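You operate a simulated robot arm through the tools that you are given. There is no shell and no other tool. Be economical: measure what you need, move in short steps, check, and stop when the job is done.

The job below is to be done with a simulated two-armed robot. You get a single attempt, and the scene is never put back.

TASK
Put the black cassette that says "T-524" from the top of the film bench on the grey glass plate on the top of the slide bench. Turn the focus dial to 4. Open the bottom drawer of the plan chest, take the green folder from the top of the small white table and put it in the inside of the bottom drawer of the plan chest and shut the drawer again. Stack the print on an orange board that says "P-26" from the top of the plan chest on top of the print on an orange board labelled "P-31". The order is free.

Only the result counts: the job must be done as asked and must still hold three seconds after the hand-in. Knocking over, shifting, dropping, spilling or breaking anything else fails it.

THE ROBOT
Two 7-joint arms with two-finger parallel grippers on one trunk, on a base that drives. Base frame: it is fixed to the floor where the robot stands at the start and does not move with it; the origin is under the middle of the robot, x ahead of it, y to its left, z up; the surface under the hand at the start is at about z = 80. Lengths are in cm, angles in degrees, forces in N, time in s.
The left shoulder is at the start at [2, 13.8, 127.5], the right one opposite. With the tool pointing down near the work surface each hand reaches from about 10 to 46 cm from the robot's upright axis, wherever it stands, measured 20 degrees to its own side. Places, roughly: black cassette [25, 25, 75]; bottom drawer of the plan chest [-240, 550, 20]; focus dial [10, 90, 90]; glass plate [50, -75, 75]; green folder [-250, 200, 75]; inside of the bottom drawer of the plan chest [-240, 550, 20]; print on an orange board [-225, 550, 100]. Payload 1.57 kg a hand.
The TCP of each hand is the grasp point between the finger pads, 3 cm short of the fingertips. In the tool frame z runs along the fingers and y along their closing line. The gripper opens to 8 cm. The fingers are 1.7 cm wide and 1.2 cm thick; the gripper's body (4 by 8.2 cm) begins 8 cm behind the TCP.
Orientation is that of the tool frame in the base frame, as [roll, pitch, yaw] about the fixed x, y, z axes, in that order (R = Rz(yaw) Ry(pitch) Rx(roll)). With the fingers straight down and closing along the base's y, the tool's x points along the base's -x, its y along +y and its z along -z.

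THE INTERFACE
- The arms move only by the tool move_arm. It takes "left_series", "right_series" or both (then of equal length, played together; a hand with none holds still); each is one flat list of numbers, 7 for each row, row after row: the turn, a rotation vector about the tool's x, y, z in units of 5 degrees (1.0 is 5 degrees), then the shift along the tool's x, y, z in units of 20 mm (1.0 is 20 mm), then the finger opening in cm, from 0 to 8. In form: [wx, wy, wz, tx, ty, tz, claw, wx, wy, wz, tx, ty, tz, claw, ...]. A call has 1 to 10 rows; each row shifts and turns the commanded pose from where the row before left it, along the tool's axes as they then stand. A call with a number of a shift or a turn outside -1 to 1 is refused whole. Each row takes 0.2 s and may step no farther than 5 cm and 8.6 degrees from the row before; otherwise, or with a gripper value out of range, the whole call is refused. Where a pose cannot be reached the arm comes as near as it can. A force on the tool above 40 N (or 10 N above the force at the start of the call, whichever is more), or a blocked arm, ends the call early, and 0.2 s more pass. The fingers move at their own pace (about 4.5 cm/s each) and stop on an object; they squeeze with about 33 N. The grip force told is the motor's: it shows also when the fingers shut on nothing. Time passes only in rows, and 0.2 s behind the last, so rows that do not move let the fingers close. It gives the time, the measured TCP pose, the force on the tool (base axes), the opening and the grip force at its end, in the units of the frame above (readings bear some noise), with the torque about the TCP (base axes, N m) and any sound that the robot's microphone picked up, and new pictures: "views" is both (left out), scene, wrist or none (wrist: the cameras of the hands that moved).
- Cameras (640 x 400 px; columns grow to the right, rows downward): "scene" is now at [18.49, 2.65, 115.98]; the picture's right is [0.32, -0.95, 0.00], its down [-0.53, -0.18, -0.83] and it looks along [0.79, 0.26, -0.55] (base axes); focal length 214 px, centre (320, 200). "left" rides on the left gripper at [7.2, 0.7, -12.2] in its tool frame; the picture's right is [-0.09, 1.00, 0.00], its down [-0.84, -0.08, -0.54] and it looks along [-0.54, -0.05, 0.84] (tool axes); focal length 238 px, centre (320, 200). "right" rides on the right gripper at [7.2, -0.7, -12.2] in its tool frame; the picture's right is [0.09, 1.00, 0.00], its down [-0.84, 0.08, -0.54] and it looks along [-0.54, 0.05, 0.84] (tool axes); focal length 238 px, centre (320, 200). There is no depth. A picture from a camera that has moved, and an enlarged one, comes with that camera's place and axes in the base frame and with its lens.
- slide_trunk(by): slides the trunk up (or, below 0, down) by that many cm; the arms and the scene camera ride with it, the base frame stays. It gives what a move gives, with no picture.
- base_move(legs): drives the robot by 1 to 6 legs, each [ahead, left, turn to the left] in cm, cm and degrees, along the robot's own axes; the way and the turn of a leg run together, so that a leg with both is an arc; at most 150 cm and 180 degrees a leg. The arms and the cameras ride along, it lands a little off, and it stops where it bumps. It gives what a move gives, and a new picture of the scene camera.
- aim_head(pan, tilt): turns the head with the scene camera to pan (to the left, within 60 degrees either way) and tilt (down, from -29 to 69), counted from straight ahead of the robot. It gives what a move gives, and a new picture of the scene camera.
- inspect(camera, box): a new picture of the part [left, top, right, bottom] of that camera's present view, enlarged. No time passes.
- hand_in(): hands the job in; it is judged then, once.

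Go step by step. Nothing tells you exact positions but the pictures and the camera data: compare them with the known pose of the tool, close in by small moves and look again before you grip or let go. The budget is 165 turns and 260 pictures, counting those below and the enlarged ones. Unless the task says otherwise, let go and move clear before handing in.

The tools are called after "Request:" as name(argument=value, ...) on one line, values as JSON. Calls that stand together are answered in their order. move_arm: Moves the arms, as the interface text tells. Its arguments: {"type":"object","properties":{"left_series":{"type":"array","items":{"type":"number"}},"right_series":{"type":"array","items":{"type":"number"}},"views":{"type":"string","enum":["both","scene","wrist","none"]}},"required":[]} The other tools are called the same way: slide_trunk (by) slides the trunk up or down; base_move (legs) drives the base; aim_head (pan, tilt) turns the head that bears the scene camera; inspect (camera, box) takes an enlarged picture of a part of a camera's view; hand_in () hands the job in.

At the start:

```text
clock: 0.0
left_eef_pos: [32.92, 37.99, 109.38]
left_orientation: [180.0, 0.1, -180.0]
left_contact_force: [1.0, -0.8, -0.4]
left_ft_torque: [-0.01, 0.03, 0.03]
left_opening: 7.99
left_grip_force: 0.1
right_eef_pos: [34.7, 1.4, 114.84]
right_orientation: [-179.9, -0.4, 180.0]
right_contact_force: [0.1, 0.4, -0.7]
right_ft_torque: [-0.01, 0.0, 0.02]
right_opening: 8.03
right_grip_force: 0.1
trunk travel left (down, up): [-65.0, 59.0]
robot x, y, heading: [0.43, -0.09, 0.0]
head pan, tilt: [18.4, 33.6]
```

scene: 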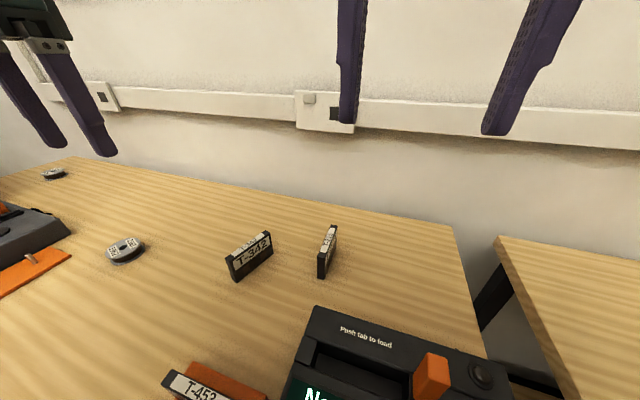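
right: 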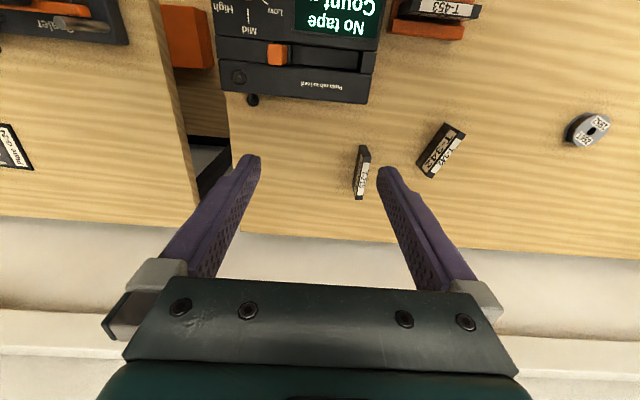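
left: 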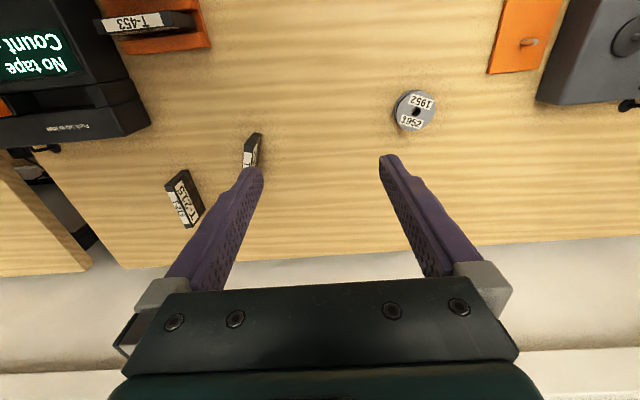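

I see a bench with several cassettes (T-342, T-453, another one) and a player. I look around for T-524 first.

Request:
aim_head(pan=10, tilt=60)

Request:
inspect(camera="left", box=[80, 0, 280, 240])

Request:
inspect(camera="right", box=[330, 0, 530, 220])

```text
clock: 0.9
left_eef_pos: [32.97, 37.93, 109.39]
left_orientation: [180.0, 0.0, -180.0]
left_contact_force: [0.5, 0.5, 0.4]
left_ft_torque: [-0.01, 0.01, -0.03]
left_opening: 8.01
left_grip_force: 0.1
right_eef_pos: [34.72, 1.39, 114.79]
right_orientation: [-179.9, -0.6, -180.0]
right_contact_force: [0.3, 0.1, -0.2]
right_ft_torque: [0.01, -0.04, 0.01]
right_opening: 7.99
right_grip_force: 0.1
trunk travel left (down, up): [-65.0, 59.0]
robot x, y, heading: [-0.4, -0.09, 0.0]
head pan, tilt: [10.0, 60.0]
camera scene: at [16.63, 1.0, 112.35], right [0.17, -0.98, 0.0], down [-0.85, -0.15, -0.5], along [0.49, 0.09, -0.87], focal length 214 px, centre (320, 200)
```

scene: 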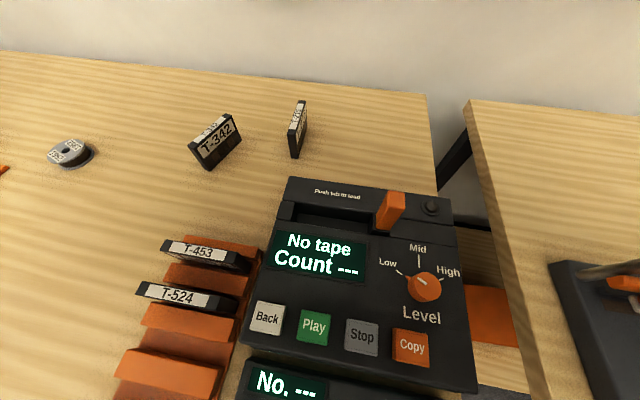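

```text
1.67 times, centred on (180, 120) of left
camera zoom: at [25.82, 38.63, 121.55], right [0.09, 1.0, 0.0], down [0.84, -0.08, 0.54], along [0.54, -0.05, -0.84], focal length 397 px, centre (553, 333)
```

zoom: 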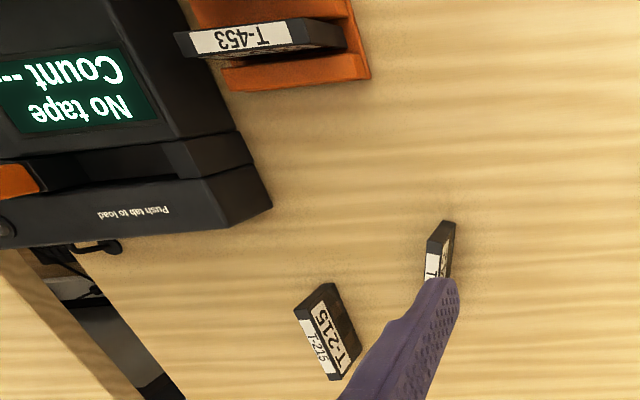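

```text
1.82 times, centred on (430, 110) of right
camera zoom: at [27.7, 0.78, 127.13], right [-0.09, 1.0, 0.0], down [0.84, 0.08, 0.53], along [0.53, 0.05, -0.85], focal length 433 px, centre (120, 364)
```

zoom: 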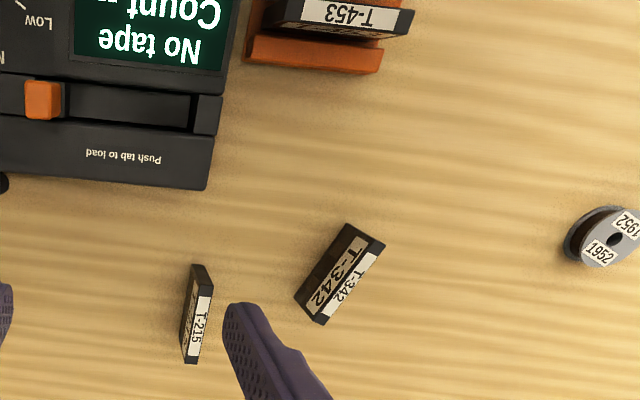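

T-524 sits in an orange rack beside the deck, in front of T-453. I zoom in and view it closer with the left hand.

Request:
inspect(camera="scene", box=[100, 200, 300, 400])

Request:
aim_head(pan=50, tilt=45)

Request:
aim_head(pan=-60, tilt=40)

```text
2.00 times, centred on (200, 300) of scene
camera zoom: at [16.63, 1.0, 112.35], right [0.17, -0.98, 0.0], down [-0.85, -0.15, -0.5], along [0.49, 0.09, -0.87], focal length 429 px, centre (560, 0)
```

zoom: 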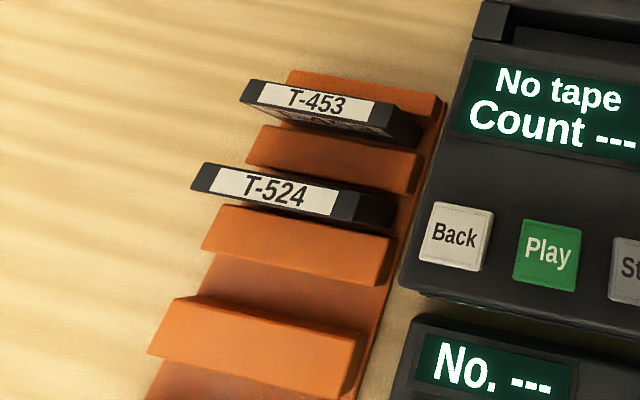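

```text
clock: 2.0
left_eef_pos: [32.95, 37.93, 109.43]
left_orientation: [179.9, 0.0, -180.0]
left_contact_force: [1.0, 0.6, 0.5]
left_ft_torque: [0.04, 0.0, 0.04]
left_opening: 7.99
left_grip_force: 0.0
right_eef_pos: [34.62, 1.37, 114.87]
right_orientation: [-179.9, -0.6, -180.0]
right_contact_force: [0.8, 0.2, 0.1]
right_ft_torque: [0.02, 0.01, -0.01]
right_opening: 8.0
right_grip_force: 0.1
trunk travel left (down, up): [-65.0, 59.0]
robot x, y, heading: [-0.27, 0.22, -0.0]
head pan, tilt: [50.0, 45.0]
camera scene: at [15.3, 6.06, 114.29], right [0.77, -0.64, 0.0], down [-0.46, -0.54, -0.71], along [0.45, 0.54, -0.71], focal length 214 px, centre (320, 200)
```

scene: 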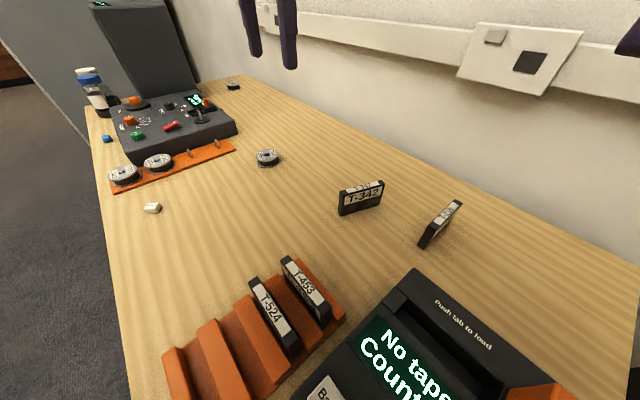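

```text
clock: 3.9
left_eef_pos: [32.99, 37.88, 109.39]
left_orientation: [179.9, 0.1, -179.9]
left_contact_force: [-0.4, -0.4, -0.2]
left_ft_torque: [0.0, -0.02, 0.01]
left_opening: 8.0
left_grip_force: 0.0
right_eef_pos: [34.74, 1.49, 114.77]
right_orientation: [-179.9, -0.5, -180.0]
right_contact_force: [0.6, 0.7, -0.6]
right_ft_torque: [0.0, 0.01, -0.01]
right_opening: 8.01
right_grip_force: 0.0
trunk travel left (down, up): [-65.0, 59.0]
robot x, y, heading: [-0.27, 0.21, 0.4]
head pan, tilt: [-60.0, 40.0]
camera scene: at [14.32, -7.52, 115.01], right [-0.87, -0.5, 0.0], down [-0.32, 0.56, -0.77], along [0.38, -0.66, -0.64], focal length 214 px, centre (320, 200)
```

scene: 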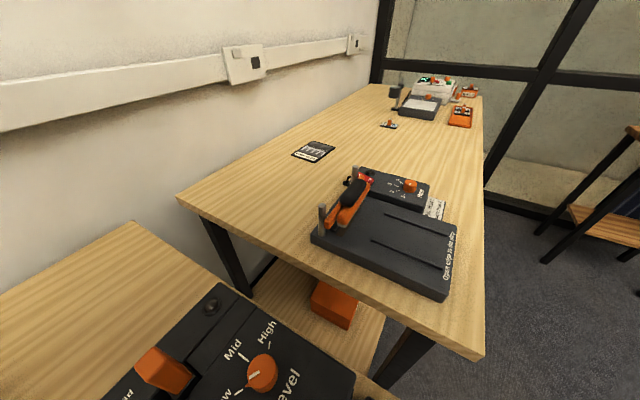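

The film bench is ahead of me, the slide bench to the right, the focus device at the left end. I back off a little and turn the left hand so that its fingers close along x over T-524.

Request:
base_move(legs=[[-12, 0, 0]])

Request:
move_arm(left_series=[0, 0, -1, 0, -1, 0, 8, 0, 0, -1, 0, -1, 0, 8, 0, 0, -1, 0, -1, 0, 8, 0, 0, -1, 0, -1, 0, 8, 0, 0, -1, 0, -1, 0, 8, 0, 0, -1, 0, -1, 0, 8, 0, 0, -1, 0, -1, 0, 8, 0, 0, -1, 0, 0, 0, 8, 0, 0, -1, 0, 0, 0, 8, 0, 0, -1, 0, 0, 0, 8], views="none")

Request:
move_arm(left_series=[0, 0, -1, 0, 0, 0, 8, 0, 0, -1, 0, 0, 0, 8, 0, 0, -1, 0, 0, 0, 8, 0, 0, -1, 0, 0, 0, 8, 0, 0, -1, 0, 0, 0, 8, 0, 0, -1, 0, 0, 0, 8, 0, 0, -1, 0, 0, 0, 8, 0, 0, -1, 0, 0, 0, 8], views="wrist")

```text
clock: 5.1
left_eef_pos: [21.09, 37.98, 109.41]
left_orientation: [-179.9, 0.0, -179.9]
left_contact_force: [0.6, -1.2, 0.5]
left_ft_torque: [0.01, 0.03, 0.01]
left_opening: 7.98
left_grip_force: 0.1
right_eef_pos: [22.81, 1.57, 114.88]
right_orientation: [-179.9, -0.6, -179.9]
right_contact_force: [0.3, 0.3, 0.9]
right_ft_torque: [0.01, 0.01, 0.02]
right_opening: 8.02
right_grip_force: 0.2
trunk travel left (down, up): [-65.0, 59.0]
robot x, y, heading: [-11.7, 0.05, 0.3]
head pan, tilt: [-60.0, 40.0]
camera scene: at [2.43, -7.51, 115.01], right [-0.87, -0.5, 0.0], down [-0.32, 0.56, -0.77], along [0.38, -0.66, -0.64], focal length 214 px, centre (320, 200)
```

scene: 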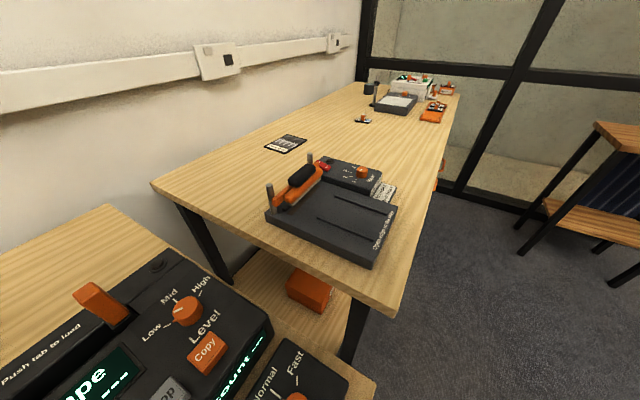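

```text
clock: 7.3
left_eef_pos: [24.67, 24.7, 109.45]
left_orientation: [179.9, 0.0, -129.7]
left_contact_force: [0.8, -0.2, 0.7]
left_ft_torque: [-0.03, 0.0, -0.01]
left_opening: 7.98
left_grip_force: 0.1
right_eef_pos: [22.85, 1.53, 114.81]
right_orientation: [-179.9, -0.5, -179.9]
right_contact_force: [-0.3, 0.6, 0.1]
right_ft_torque: [0.04, -0.02, 0.0]
right_opening: 8.03
right_grip_force: 0.1
trunk travel left (down, up): [-65.0, 59.0]
robot x, y, heading: [-11.7, -0.19, 0.1]
head pan, tilt: [-60.0, 40.0]
```

```text
clock: 9.1
left_eef_pos: [24.65, 24.63, 109.45]
left_orientation: [-180.0, 0.0, -89.7]
left_contact_force: [0.0, 0.2, -0.2]
left_ft_torque: [0.01, 0.0, -0.02]
left_opening: 8.01
left_grip_force: 0.1
right_eef_pos: [22.8, 1.43, 114.87]
right_orientation: [-179.9, -0.5, -179.9]
right_contact_force: [0.8, -0.2, -0.7]
right_ft_torque: [0.02, 0.0, -0.01]
right_opening: 8.02
right_grip_force: 0.0
trunk travel left (down, up): [-65.0, 59.0]
robot x, y, heading: [-11.52, -0.14, 0.2]
head pan, tilt: [-60.0, 40.0]
camera left: at [24.0, 17.5, 121.57], right [-1.0, 0.09, 0.0], down [0.07, 0.84, 0.54], along [0.05, 0.54, -0.84], focal length 238 px, centre (320, 200)
```

left: 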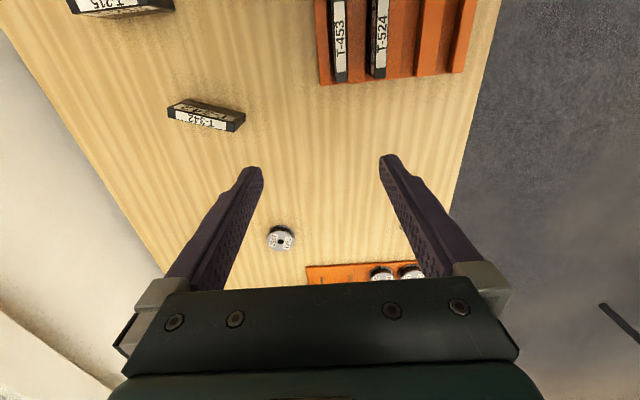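

The left hand now closes along x, and T-524 lies at about [16.6, 15.5]. I go above it and look from nearby.

Request:
move_arm(left_series=[0, 0, 0, 0.9, 0.8, 0.3, 8, 0, 0, 0, 0.9, 0.8, 0.3, 8, 0, 0, 0, 0.9, 0.8, 0.3, 8, 0, 0, 0, 0.9, 0.8, 0.3, 8, 0, 0, 0, 0.9, 0.8, 0.3, 8], views="wrist")

Request:
inspect(camera="left", box=[220, 20, 420, 145])

```text
clock: 10.3
left_eef_pos: [16.67, 15.63, 106.4]
left_orientation: [-180.0, 0.0, -89.9]
left_contact_force: [-0.2, 0.1, -0.1]
left_ft_torque: [-0.01, 0.0, -0.01]
left_opening: 8.01
left_grip_force: 0.0
right_eef_pos: [22.81, 1.44, 114.85]
right_orientation: [-179.9, -0.5, -179.9]
right_contact_force: [-0.2, -0.8, 0.3]
right_ft_torque: [0.02, -0.02, -0.02]
right_opening: 8.0
right_grip_force: 0.1
trunk travel left (down, up): [-65.0, 59.0]
robot x, y, heading: [-11.82, 0.1, -0.0]
head pan, tilt: [-60.0, 40.0]
camera left: at [16.05, 8.43, 118.62], right [-1.0, 0.09, 0.0], down [0.08, 0.84, 0.54], along [0.05, 0.54, -0.84], focal length 238 px, centre (320, 200)
```

left: 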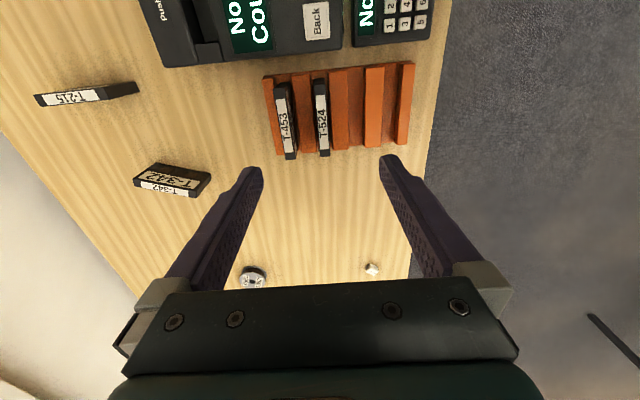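

```text
3.20 times, centred on (320, 82) of left
camera zoom: at [16.05, 8.43, 118.62], right [-1.0, 0.09, 0.0], down [0.08, 0.84, 0.54], along [0.05, 0.54, -0.84], focal length 763 px, centre (320, 576)
```

zoom: 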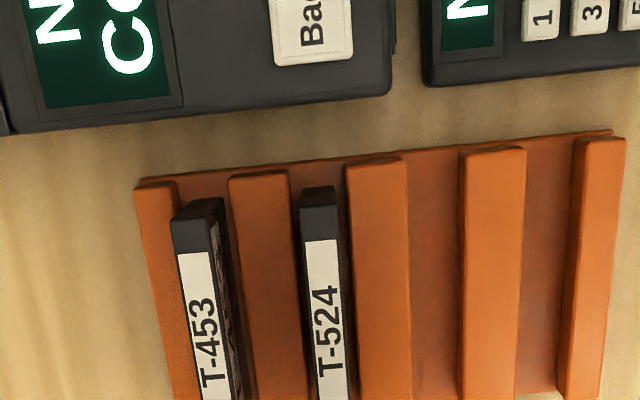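

T-524's spine is about 9 cm long along y, centred near [16.7, 16.4], top near z = 87. I narrow the fingers to 4 cm and go down to above it.

Request:
move_arm(left_series=[0, 0, 0, -0.45, 0, 0.9, 4, 0, 0, 0, 0, 0, 0.9, 4, 0, 0, 0, 0, 0, 0.9, 4, 0, 0, 0, 0, 0, 0.9, 4, 0, 0, 0, 0, 0, 0.9, 4, 0, 0, 0, 0, 0, 0.9, 4, 0, 0, 0, 0, 0, 0.6, 4], views="wrist")

Request:
inspect(camera="left", box=[220, 0, 420, 200])

```text
clock: 11.9
left_eef_pos: [16.76, 16.66, 94.53]
left_orientation: [-179.9, -0.1, -90.0]
left_contact_force: [-0.8, 0.6, 0.4]
left_ft_torque: [0.01, 0.0, 0.0]
left_opening: 3.98
left_grip_force: 0.0
right_eef_pos: [22.86, 1.45, 114.85]
right_orientation: [-179.9, -0.4, -179.9]
right_contact_force: [0.3, -0.3, 0.8]
right_ft_torque: [0.04, 0.0, -0.01]
right_opening: 7.97
right_grip_force: 0.0
trunk travel left (down, up): [-65.0, 59.0]
robot x, y, heading: [-11.65, 0.1, -0.3]
head pan, tilt: [-60.0, 40.0]
camera left: at [16.07, 9.43, 106.57], right [-1.0, 0.09, 0.0], down [0.08, 0.84, 0.54], along [0.05, 0.54, -0.84], focal length 238 px, centre (320, 200)
```

left: 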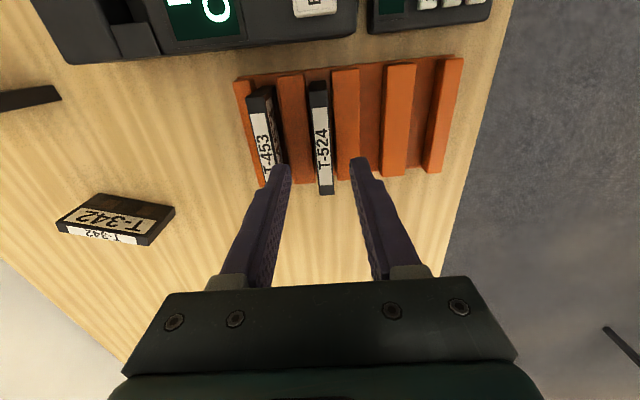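

```text
2.00 times, centred on (320, 100) of left
camera zoom: at [16.07, 9.43, 106.57], right [-1.0, 0.09, 0.0], down [0.08, 0.84, 0.54], along [0.05, 0.54, -0.84], focal length 477 px, centre (320, 400)
```

zoom: 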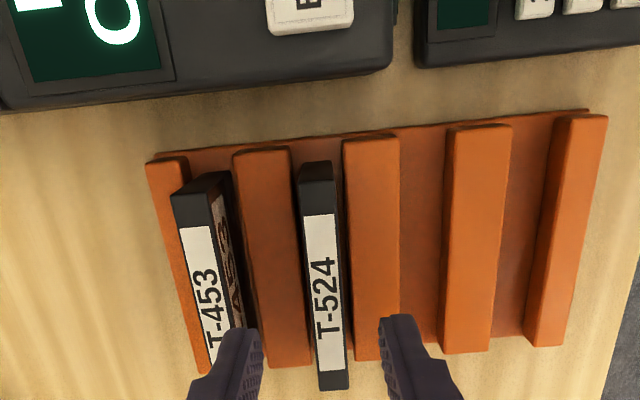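

T-524's top is near z = 86 and the rack ridges near z = 82, so I go down with the tips to about 83, turned a little to line up, and look.

Request:
move_arm(left_series=[0, 0, 0.6, 0, 0.05, 0.7, 4, 0, 0, 0, 0, 0, 0.7, 4, 0, 0, 0, 0, 0, 0.7, 4, 0, 0, 0, 0, 0, 0.7, 4, 0, 0, 0, 0, 0, 0.6, 4, 0, 0, 0, 0, 0, 0.5, 4], views="wrist")

Request:
inspect(camera="left", box=[220, 60, 420, 260])

```text
clock: 13.3
left_eef_pos: [16.49, 16.5, 86.54]
left_orientation: [179.9, 0.0, -93.0]
left_contact_force: [-0.3, 0.2, 0.1]
left_ft_torque: [0.03, -0.01, -0.01]
left_opening: 4.0
left_grip_force: 0.1
right_eef_pos: [22.83, 1.5, 114.87]
right_orientation: [-179.9, -0.5, -179.9]
right_contact_force: [-0.2, -0.4, -0.7]
right_ft_torque: [0.01, -0.01, 0.03]
right_opening: 8.01
right_grip_force: 0.0
trunk travel left (down, up): [-65.0, 59.0]
robot x, y, heading: [-11.68, -0.12, 0.0]
head pan, tilt: [-60.0, 40.0]
camera left: at [15.48, 9.35, 98.71], right [-0.99, 0.14, 0.0], down [0.12, 0.83, 0.54], along [0.08, 0.54, -0.84], focal length 238 px, centre (320, 200)
```

left: 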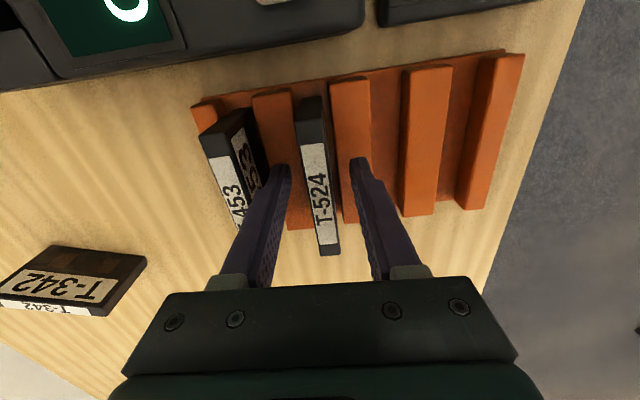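

```text
2.00 times, centred on (320, 160) of left
camera zoom: at [15.48, 9.35, 98.71], right [-0.99, 0.14, 0.0], down [0.12, 0.83, 0.54], along [0.08, 0.54, -0.84], focal length 477 px, centre (320, 280)
```

zoom: 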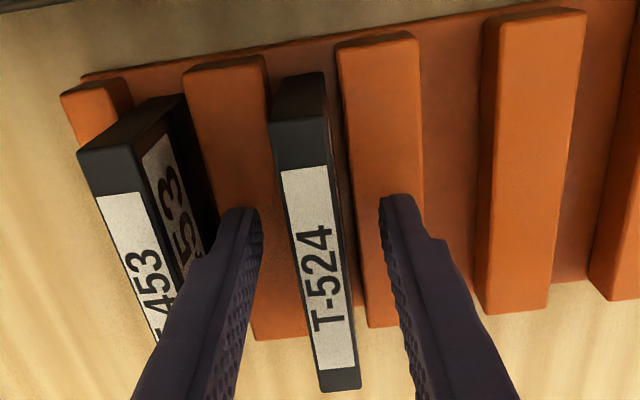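

The fingers straddle T-524 without touching. I close them.

Request:
move_arm(left_series=[0, 0, -0.3, 0, 0, 0, 2.5, 0, 0, 0, 0, 0, 0, 1.5, 0, 0, 0, 0, 0, 0, 0, 0, 0, 0, 0, 0, 0, 0, 0, 0, 0, 0, 0, 0, 0], views="wrist")

```text
clock: 14.5
left_eef_pos: [16.53, 16.59, 86.65]
left_orientation: [180.0, 0.0, -91.4]
left_contact_force: [0.5, 0.8, -0.8]
left_ft_torque: [0.02, 0.01, 0.02]
left_opening: 1.38
left_grip_force: 30.0
right_eef_pos: [22.82, 1.42, 114.78]
right_orientation: [-179.9, -0.6, -179.9]
right_contact_force: [0.0, -0.4, 0.6]
right_ft_torque: [-0.02, -0.02, -0.01]
right_opening: 8.01
right_grip_force: 0.1
trunk travel left (down, up): [-65.0, 59.0]
robot x, y, heading: [-11.88, -0.08, 0.1]
head pan, tilt: [-60.0, 40.0]
camera left: at [15.71, 9.33, 98.75], right [-0.99, 0.12, 0.0], down [0.1, 0.83, 0.54], along [0.06, 0.54, -0.84], focal length 238 px, centre (320, 200)
```

left: 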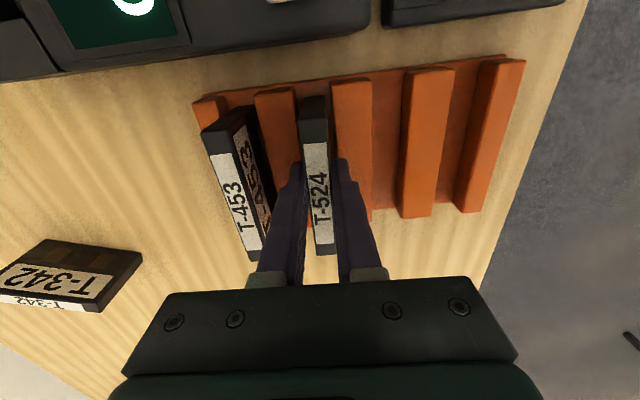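

Gripped at 1.38 cm with 30 N. I lift it straight up.

Request:
move_arm(left_series=[0, 0, 0, 0, 0, -0.4, 0, 0, 0, 0, 0, 0, -0.6, 0, 0, 0, 0, 0, 0, -0.8, 0, 0, 0, 0, 0, 0, -0.8, 0, 0, 0, 0, 0, 0, -0.8, 0, 0, 0, 0, 0, 0, -0.9, 0, 0, 0, 0, 0, 0, -0.9, 0, 0, 0, 0, 0, 0, -0.9, 0, 0, 0, 0, 0, 0, -0.9, 0, 0, 0, 0, 0, 0, -0.9, 0], views="wrist")

Request:
inspect(camera="scene", box=[220, 60, 460, 220])

```text
clock: 16.7
left_eef_pos: [16.37, 16.45, 102.54]
left_orientation: [-180.0, 0.0, -91.4]
left_contact_force: [0.2, 0.6, -0.1]
left_ft_torque: [0.0, 0.02, 0.01]
left_opening: 1.4
left_grip_force: 30.4
right_eef_pos: [22.82, 1.4, 114.89]
right_orientation: [-179.9, -0.5, -179.9]
right_contact_force: [0.3, 0.3, 0.7]
right_ft_torque: [0.02, 0.01, 0.0]
right_opening: 7.97
right_grip_force: 0.1
trunk travel left (down, up): [-65.0, 59.0]
robot x, y, heading: [-11.61, 0.4, 0.3]
head pan, tilt: [-60.0, 40.0]
camera left: at [15.68, 9.27, 114.68], right [-0.99, 0.12, 0.0], down [0.1, 0.83, 0.54], along [0.06, 0.54, -0.84], focal length 238 px, centre (320, 200)
```

left: 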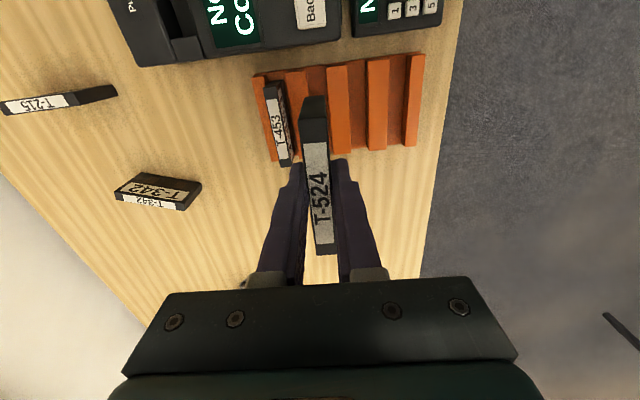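

```text
2.50 times, centred on (340, 140) of scene
camera zoom: at [2.44, -7.51, 115.01], right [-0.87, -0.5, 0.0], down [-0.32, 0.56, -0.77], along [0.38, -0.66, -0.64], focal length 536 px, centre (270, 350)
```

zoom: 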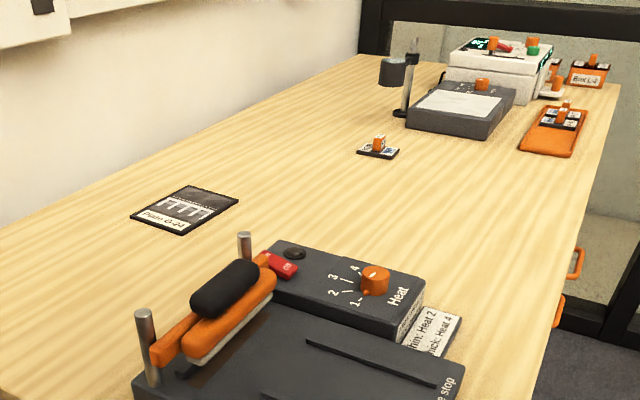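

T-524 is held, and the grey glass plate is the small dark labelled plate on the slide bench at about [51, -66]. I back off, drive right, and look at it.

Request:
base_move(legs=[[-20, 0, 0], [0, -80, 0]])

Request:
aim_head(pan=15, tilt=35)

```text
clock: 22.1
left_eef_pos: [-3.44, -62.04, 102.48]
left_orientation: [-179.9, 0.0, -92.1]
left_contact_force: [-0.6, 0.0, -0.1]
left_ft_torque: [-0.02, 0.01, -0.03]
left_opening: 1.38
left_grip_force: 29.8
right_eef_pos: [2.72, -77.17, 114.84]
right_orientation: [-179.9, -0.5, 179.4]
right_contact_force: [0.8, -0.1, 0.3]
right_ft_torque: [0.01, 0.03, -0.02]
right_opening: 8.01
right_grip_force: 0.1
trunk travel left (down, up): [-65.0, 59.0]
robot x, y, heading: [-31.89, -78.36, -0.8]
head pan, tilt: [-60.0, 40.0]
camera scene: at [-17.84, -85.88, 115.01], right [-0.87, -0.49, 0.0], down [-0.32, 0.56, -0.77], along [0.38, -0.67, -0.64], focal length 214 px, centre (320, 200)
```

scene: 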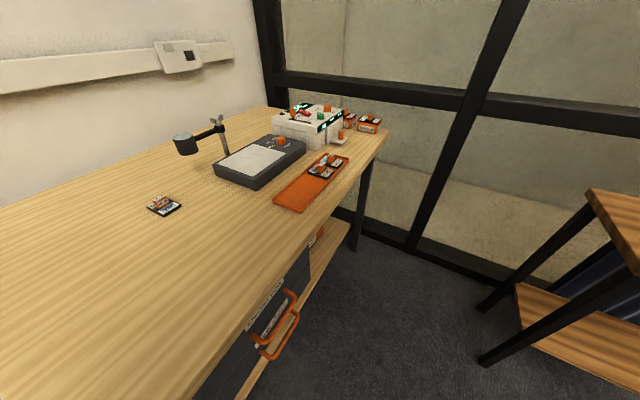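

```text
clock: 23.6
left_eef_pos: [-3.38, -62.11, 102.48]
left_orientation: [-180.0, 0.0, -92.0]
left_contact_force: [-0.4, -0.4, 0.5]
left_ft_torque: [0.01, -0.02, 0.01]
left_opening: 1.37
left_grip_force: 30.3
right_eef_pos: [2.49, -77.05, 114.79]
right_orientation: [-179.9, -0.5, 179.4]
right_contact_force: [-0.1, -0.7, 0.6]
right_ft_torque: [-0.02, 0.01, -0.01]
right_opening: 8.0
right_grip_force: 0.0
trunk travel left (down, up): [-65.0, 59.0]
robot x, y, heading: [-31.95, -78.32, -0.7]
head pan, tilt: [15.0, 35.0]
camera scene: at [-13.48, -76.29, 115.77], right [0.25, -0.97, 0.0], down [-0.56, -0.14, -0.82], along [0.79, 0.2, -0.57], focal length 214 px, centre (320, 200)
```

scene: 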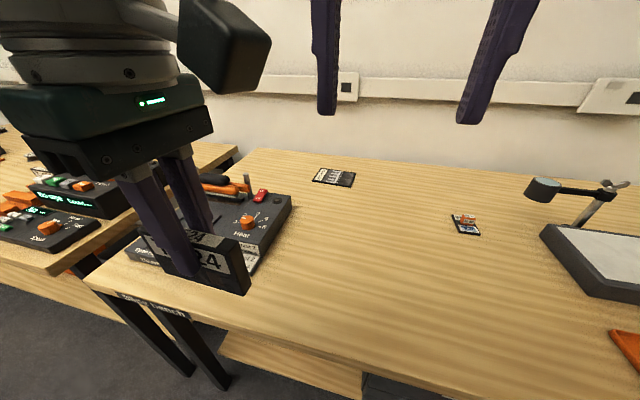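

Request:
inspect(camera="scene", box=[280, 150, 380, 200])

Request:
base_move(legs=[[40, 0, 0]])

```text
6.40 times, centred on (330, 175) of scene
camera zoom: at [-13.48, -76.29, 115.77], right [0.25, -0.97, 0.0], down [-0.56, -0.14, -0.82], along [0.79, 0.2, -0.57], focal length 1373 px, centre (256, 360)
```

zoom: 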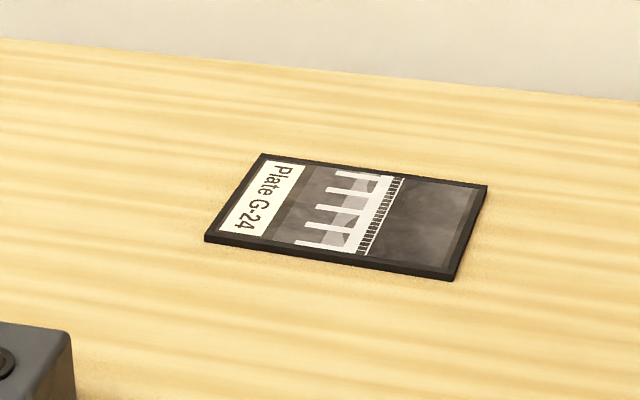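

```text
clock: 26.1
left_eef_pos: [36.23, -62.58, 102.51]
left_orientation: [-180.0, 0.0, -92.0]
left_contact_force: [0.1, -0.1, 0.0]
left_ft_torque: [0.01, 0.01, 0.02]
left_opening: 1.4
left_grip_force: 30.6
right_eef_pos: [42.37, -77.48, 114.8]
right_orientation: [-180.0, -0.5, 179.4]
right_contact_force: [0.2, 0.4, 0.9]
right_ft_torque: [0.01, 0.03, -0.02]
right_opening: 7.99
right_grip_force: 0.0
trunk travel left (down, up): [-65.0, 59.0]
robot x, y, heading: [7.65, -78.41, -0.4]
head pan, tilt: [15.0, 35.0]
camera scene: at [26.26, -76.66, 115.77], right [0.25, -0.97, 0.0], down [-0.56, -0.14, -0.82], along [0.79, 0.2, -0.57], focal length 214 px, centre (320, 200)
```

scene: 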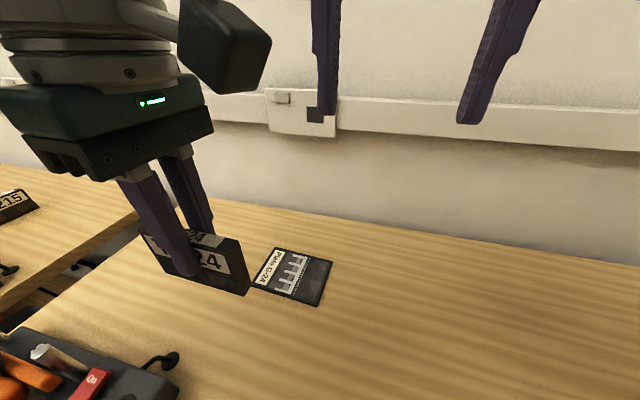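

The plate spans about x 45–55, y −72 to −59. I bring T-524 above it at height.

Request:
move_arm(left_series=[0, 0, 0, 0.15, -0.7, 0, 0, 0, 0, 0, 0.15, -0.7, 0, 0, 0, 0, 0, 0.15, -0.7, 0, 0, 0, 0, 0, 0.15, -0.7, 0, 0, 0, 0, 0, 0.15, -0.7, 0, 0, 0, 0, 0, 0.15, -0.7, 0, 0, 0, 0, 0, 0.15, -0.7, 0, 0, 0, 0, 0, 0.15, -0.7, 0, 0, 0, 0, 0, 0.15, -0.7, 0.4, 0, 0, 0, -0.4, 0.15, -0.5, 0.4, 0], views="both")

```text
clock: 27.2
left_eef_pos: [42.11, -64.26, 102.37]
left_orientation: [179.4, 0.1, -93.7]
left_contact_force: [-5.9, 3.1, -0.4]
left_ft_torque: [-0.46, -0.72, -0.42]
left_opening: 1.4
left_grip_force: 30.5
right_eef_pos: [42.98, -77.82, 114.68]
right_orientation: [-179.6, 0.5, 177.8]
right_contact_force: [5.7, -2.6, 0.2]
right_ft_torque: [0.04, 0.11, -0.25]
right_opening: 7.77
right_grip_force: 0.1
trunk travel left (down, up): [-65.0, 59.0]
robot x, y, heading: [7.39, -78.59, -0.4]
head pan, tilt: [15.0, 35.0]
stopped in row 5 (left hand): the force on the tool passed its limit at 49 N (the readings are from after the stop); the commanded pose is now the measured one
camera scene: at [26.25, -76.65, 115.77], right [0.25, -0.97, 0.0], down [-0.56, -0.14, -0.82], along [0.79, 0.2, -0.57], focal length 214 px, centre (320, 200)
camera left: at [41.16, -71.35, 114.54], right [-0.99, 0.15, 0.01], down [0.14, 0.83, 0.54], along [0.08, 0.54, -0.84], focal length 238 px, centre (320, 200)
```

scene: 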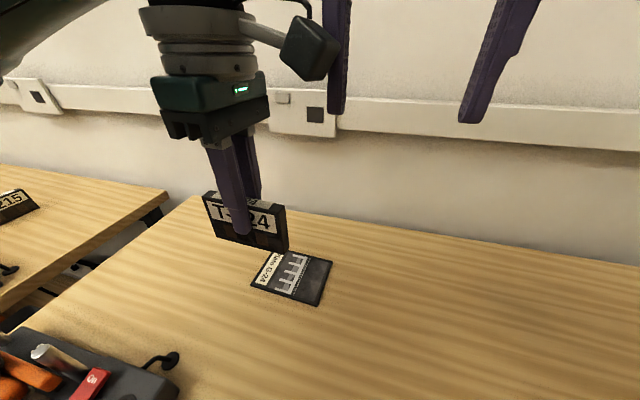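
left: 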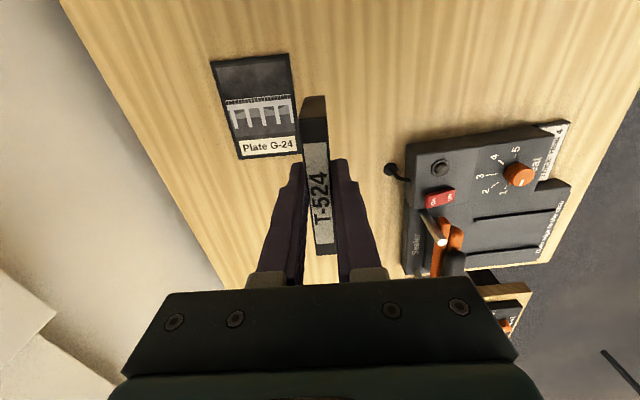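

My left wrist camera bumped the right hand. I move the right hand away to the right.

Request:
move_arm(right_series=[0, 0, 0, 0, -1, 0, 8, 0, 0, 0, 0, -1, 0, 8, 0, 0, 0, 0, -1, 0, 8, 0, 0, 0, 0, -1, 0, 8, 0, 0, 0, 0, -1, 0, 8, 0, 0, 0, 0, -1, 0, 8, 0, 0, 0, 0, -1, 0, 8, 0, 0, 0, 0, -1, 0, 8, 0, 0, 0, 0, -1, 0, 8, 0, 0, 0, 0, -1, 0, 8], views="none")

Request:
move_arm(left_series=[0, 0, -0.5, 0.1, -0.6, 0, 0, 0, 0, 0, 0.1, -0.7, 0, 0, 0, 0, 0, 0.1, -0.7, 0, 0, 0, 0, 0, 0.15, -0.7, 0, 0, 0, 0, 0, 0.15, -0.7, 0, 0, 0, 0, 0, 0.15, -0.4, 0, 0], views="both")

```text
clock: 29.4
left_eef_pos: [42.22, -64.28, 102.37]
left_orientation: [179.4, 0.0, -93.5]
left_contact_force: [0.0, 0.1, -0.2]
left_ft_torque: [0.0, -0.02, -0.06]
left_opening: 1.41
left_grip_force: 30.1
right_eef_pos: [42.07, -97.6, 114.65]
right_orientation: [-179.5, 0.0, 178.2]
right_contact_force: [0.6, 0.6, -0.4]
right_ft_torque: [-0.02, 0.0, -0.01]
right_opening: 8.0
right_grip_force: 0.1
trunk travel left (down, up): [-65.0, 59.0]
robot x, y, heading: [7.68, -78.71, -0.6]
head pan, tilt: [15.0, 35.0]
```

```text
clock: 30.8
left_eef_pos: [49.82, -65.85, 102.25]
left_orientation: [179.5, 0.0, -91.0]
left_contact_force: [0.6, 0.0, -0.4]
left_ft_torque: [0.01, 0.04, 0.05]
left_opening: 1.38
left_grip_force: 30.3
right_eef_pos: [42.16, -97.68, 114.63]
right_orientation: [-179.5, -0.2, 177.9]
right_contact_force: [0.5, 0.4, 0.1]
right_ft_torque: [-0.02, 0.03, -0.01]
right_opening: 7.99
right_grip_force: 0.1
trunk travel left (down, up): [-65.0, 59.0]
robot x, y, heading: [7.44, -78.76, -0.5]
head pan, tilt: [15.0, 35.0]
camera scene: at [26.26, -76.66, 115.77], right [0.25, -0.97, 0.0], down [-0.56, -0.14, -0.82], along [0.79, 0.2, -0.57], focal length 214 px, centre (320, 200)
camera left: at [49.14, -73.13, 114.43], right [-0.99, 0.11, 0.01], down [0.1, 0.84, 0.54], along [0.05, 0.54, -0.84], focal length 238 px, centre (320, 200)
```

scene: 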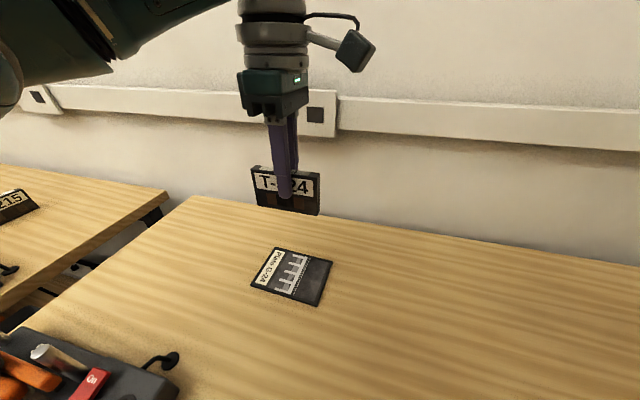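
left: 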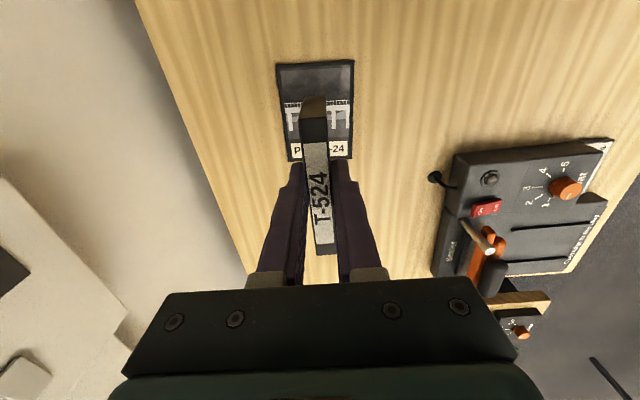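

T-524 is above the plate centre [49.7, -65.3]. I go down in steps.

Request:
move_arm(left_series=[0, 0, 0, 0, 0, 0.8, 0, 0, 0, 0, 0, 0, 0.8, 0, 0, 0, 0, 0, 0, 0.8, 0, 0, 0, 0, 0, 0, 0.8, 0, 0, 0, 0, 0, 0, 0.8, 0, 0, 0, 0, 0, 0, 0.8, 0, 0, 0, 0, 0, 0, 0.6, 0], views="scene")

Request:
inspect(camera="scene", box=[220, 200, 380, 320])

```text
clock: 32.4
left_eef_pos: [49.68, -65.88, 91.69]
left_orientation: [179.4, 0.0, -91.0]
left_contact_force: [0.6, 0.0, -0.6]
left_ft_torque: [-0.01, 0.0, 0.0]
left_opening: 1.39
left_grip_force: 30.0
right_eef_pos: [42.17, -97.79, 114.51]
right_orientation: [-179.6, -0.1, 178.0]
right_contact_force: [0.2, -0.2, 0.3]
right_ft_torque: [-0.01, 0.0, -0.01]
right_opening: 8.0
right_grip_force: 0.1
trunk travel left (down, up): [-65.0, 59.0]
robot x, y, heading: [7.55, -78.73, -0.5]
head pan, tilt: [15.0, 35.0]
camera scene: at [26.25, -76.66, 115.77], right [0.25, -0.97, 0.0], down [-0.56, -0.14, -0.82], along [0.79, 0.2, -0.57], focal length 214 px, centre (320, 200)
```

scene: 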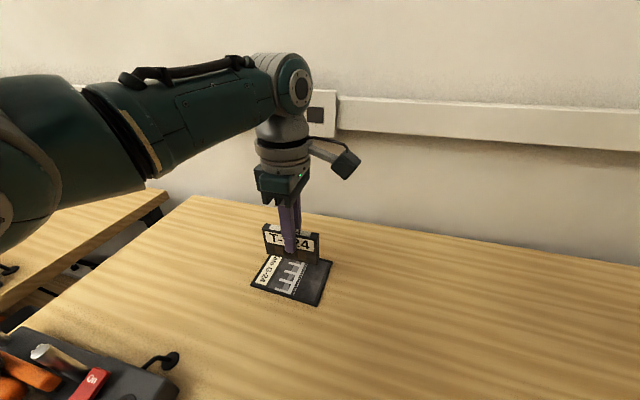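

```text
3.33 times, centred on (300, 260) of scene
camera zoom: at [26.25, -76.66, 115.77], right [0.25, -0.97, 0.0], down [-0.56, -0.14, -0.82], along [0.79, 0.2, -0.57], focal length 715 px, centre (387, 0)
```

zoom: 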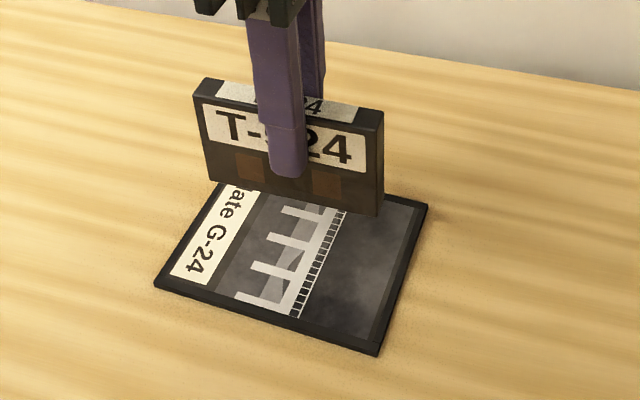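

Request:
move_arm(left_series=[0, 0, 0, 0, 0, 0.6, 0, 0, 0, 0, 0, 0, 0.6, 0, 0, 0, 0, 0, 0, 0.4, 0, 0, 0, 0, 0, 0, 0.3, 0], views="none")

Request:
inspect(camera="scene", box=[220, 200, 380, 320])

```text
clock: 33.4
left_eef_pos: [49.64, -65.8, 87.73]
left_orientation: [179.5, -0.1, -91.0]
left_contact_force: [0.0, 0.5, -0.8]
left_ft_torque: [-0.02, 0.01, 0.02]
left_opening: 1.38
left_grip_force: 30.4
right_eef_pos: [42.18, -97.71, 114.55]
right_orientation: [-179.6, -0.1, 178.0]
right_contact_force: [0.3, -0.6, -0.5]
right_ft_torque: [-0.01, 0.02, 0.0]
right_opening: 7.99
right_grip_force: 0.0
trunk travel left (down, up): [-65.0, 59.0]
robot x, y, heading: [7.57, -78.45, -0.4]
head pan, tilt: [15.0, 35.0]
```

```text
3.33 times, centred on (300, 260) of scene
camera zoom: at [26.26, -76.66, 115.77], right [0.25, -0.97, 0.0], down [-0.56, -0.14, -0.82], along [0.79, 0.2, -0.57], focal length 715 px, centre (387, 0)
```

zoom: 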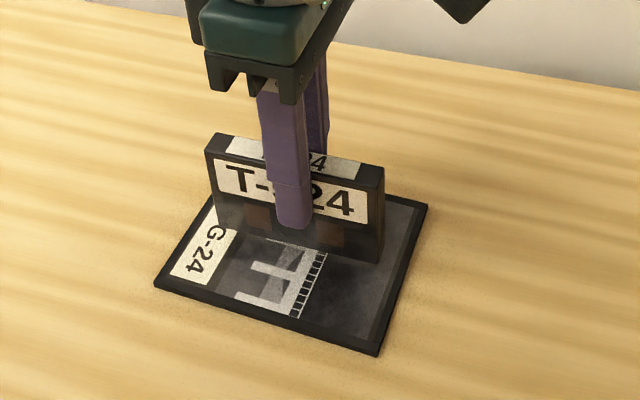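

Request:
move_arm(left_series=[0, 0, 0, 0, 0, 0.15, 0, 0, 0, 0, 0, 0, 0.1, 0], views="none")

Request:
move_arm(left_series=[0, 0, 0, 0, 0, 0.1, 0, 0, 0, 0, 0, 0, 0.1, 0], views="none")

Request:
inspect(camera="scene", box=[220, 200, 380, 320])

```text
clock: 34.0
left_eef_pos: [49.74, -65.82, 87.19]
left_orientation: [179.5, 0.0, -91.0]
left_contact_force: [-0.3, 0.2, -0.2]
left_ft_torque: [-0.02, -0.02, 0.03]
left_opening: 1.41
left_grip_force: 29.9
right_eef_pos: [42.05, -97.72, 114.44]
right_orientation: [-179.6, -0.1, 177.9]
right_contact_force: [-0.2, 0.4, -0.9]
right_ft_torque: [0.0, 0.02, 0.0]
right_opening: 8.0
right_grip_force: 0.1
trunk travel left (down, up): [-65.0, 59.0]
robot x, y, heading: [7.84, -78.8, -0.4]
head pan, tilt: [15.0, 35.0]
```

```text
clock: 34.6
left_eef_pos: [49.58, -65.89, 86.88]
left_orientation: [179.5, 0.0, -90.9]
left_contact_force: [0.6, 0.3, -0.8]
left_ft_torque: [0.01, 0.02, 0.04]
left_opening: 1.38
left_grip_force: 30.1
right_eef_pos: [42.11, -97.68, 114.52]
right_orientation: [-179.7, -0.1, 178.0]
right_contact_force: [0.3, -0.6, 0.1]
right_ft_torque: [0.01, 0.02, -0.03]
right_opening: 8.0
right_grip_force: 0.1
trunk travel left (down, up): [-65.0, 59.0]
robot x, y, heading: [7.81, -78.42, -0.6]
head pan, tilt: [15.0, 35.0]
```

```text
3.33 times, centred on (300, 260) of scene
camera zoom: at [26.26, -76.66, 115.77], right [0.25, -0.97, 0.0], down [-0.56, -0.14, -0.82], along [0.79, 0.2, -0.57], focal length 715 px, centre (387, 0)
```

zoom: 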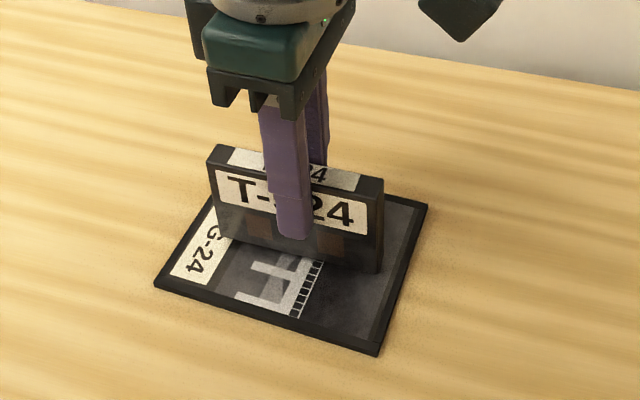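

Request:
move_arm(left_series=[0, 0, 0, 0, 0, 0.1, 0, 0, 0, 0, 0, 0, 0.1, 0], views="none")

Request:
move_arm(left_series=[0, 0, 0, 0, 0, 0.1, 0, 0, 0, 0, 0, 0, 0.0, 0], views="none")

Request:
inspect(camera="scene", box=[220, 200, 380, 320])

```text
clock: 35.2
left_eef_pos: [49.62, -65.95, 86.46]
left_orientation: [179.5, 0.0, -91.1]
left_contact_force: [0.4, -0.2, 0.0]
left_ft_torque: [0.01, 0.04, 0.01]
left_opening: 1.4
left_grip_force: 30.4
right_eef_pos: [42.14, -97.61, 114.52]
right_orientation: [-179.6, -0.1, 178.0]
right_contact_force: [-0.3, -0.9, 0.4]
right_ft_torque: [0.01, 0.01, 0.01]
right_opening: 8.0
right_grip_force: 0.2
trunk travel left (down, up): [-65.0, 59.0]
robot x, y, heading: [7.74, -78.72, -0.3]
head pan, tilt: [15.0, 35.0]
```

```text
clock: 35.8
left_eef_pos: [49.69, -65.67, 86.4]
left_orientation: [179.6, 0.0, -91.0]
left_contact_force: [-4.7, -0.1, 14.6]
left_ft_torque: [0.23, 0.22, 0.04]
left_opening: 1.4
left_grip_force: 31.0
right_eef_pos: [42.2, -97.67, 114.58]
right_orientation: [-179.6, -0.1, 177.9]
right_contact_force: [0.7, 0.2, -0.1]
right_ft_torque: [-0.01, -0.01, -0.03]
right_opening: 8.0
right_grip_force: 0.1
trunk travel left (down, up): [-65.0, 59.0]
robot x, y, heading: [7.77, -78.53, -0.5]
head pan, tilt: [15.0, 35.0]
```

```text
3.33 times, centred on (300, 260) of scene
camera zoom: at [26.27, -76.63, 115.8], right [0.25, -0.97, 0.0], down [-0.56, -0.14, -0.82], along [0.79, 0.2, -0.57], focal length 715 px, centre (387, 0)
```

zoom: 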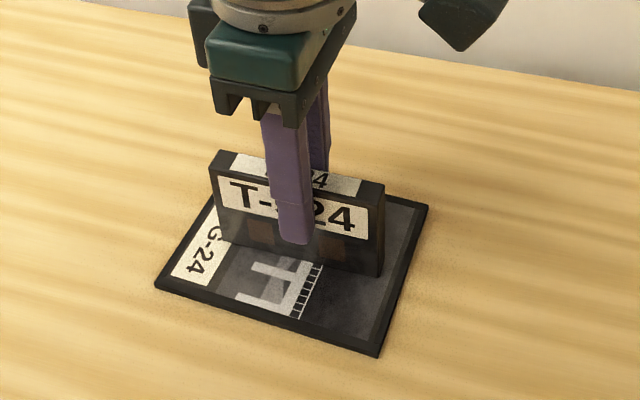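

Contact made at 14.6 N. I ease off slightly and open a little to see whether it stands.

Request:
move_arm(left_series=[0, 0, 0, 0, 0, -0.02, 1.5, 0, 0, 0, 0, 0, 0, 1.8, 0, 0, 0, 0, 0, 0, 2.2, 0, 0, 0, 0, 0, 0, 2.2], views="wrist")

Request:
inspect(camera="scene", box=[220, 200, 380, 320])

```text
clock: 36.8
left_eef_pos: [49.58, -65.81, 86.33]
left_orientation: [179.6, 0.0, -91.0]
left_contact_force: [-0.7, 0.2, 0.3]
left_ft_torque: [-0.04, -0.01, 0.04]
left_opening: 2.19
left_grip_force: 0.0
right_eef_pos: [42.11, -97.63, 114.59]
right_orientation: [-179.6, -0.1, 178.0]
right_contact_force: [-0.4, -0.1, 0.0]
right_ft_torque: [-0.03, 0.0, -0.01]
right_opening: 7.98
right_grip_force: 0.0
trunk travel left (down, up): [-65.0, 59.0]
robot x, y, heading: [7.51, -78.85, -0.1]
head pan, tilt: [15.0, 35.0]
camera left: at [48.93, -73.03, 98.45], right [-0.99, 0.11, 0.01], down [0.1, 0.84, 0.54], along [0.05, 0.54, -0.84], focal length 238 px, centre (320, 200)
```

left: 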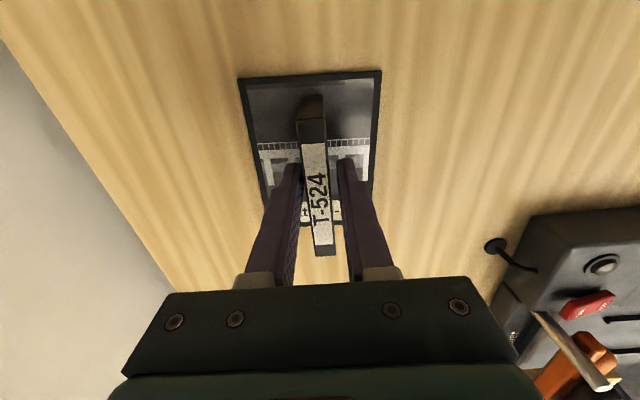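

```text
3.33 times, centred on (300, 260) of scene
camera zoom: at [26.26, -76.66, 115.77], right [0.25, -0.97, 0.0], down [-0.56, -0.14, -0.82], along [0.79, 0.2, -0.57], focal length 715 px, centre (387, 0)
```

zoom: 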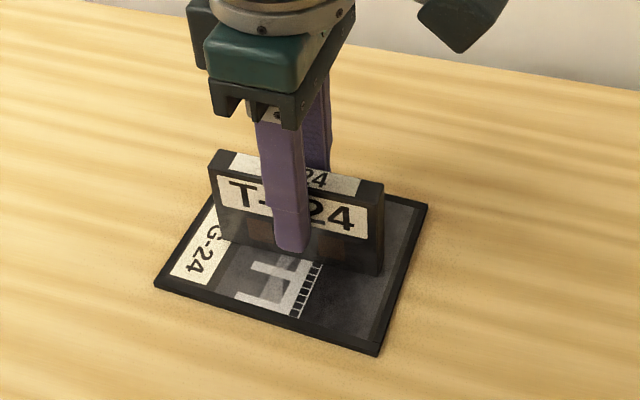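

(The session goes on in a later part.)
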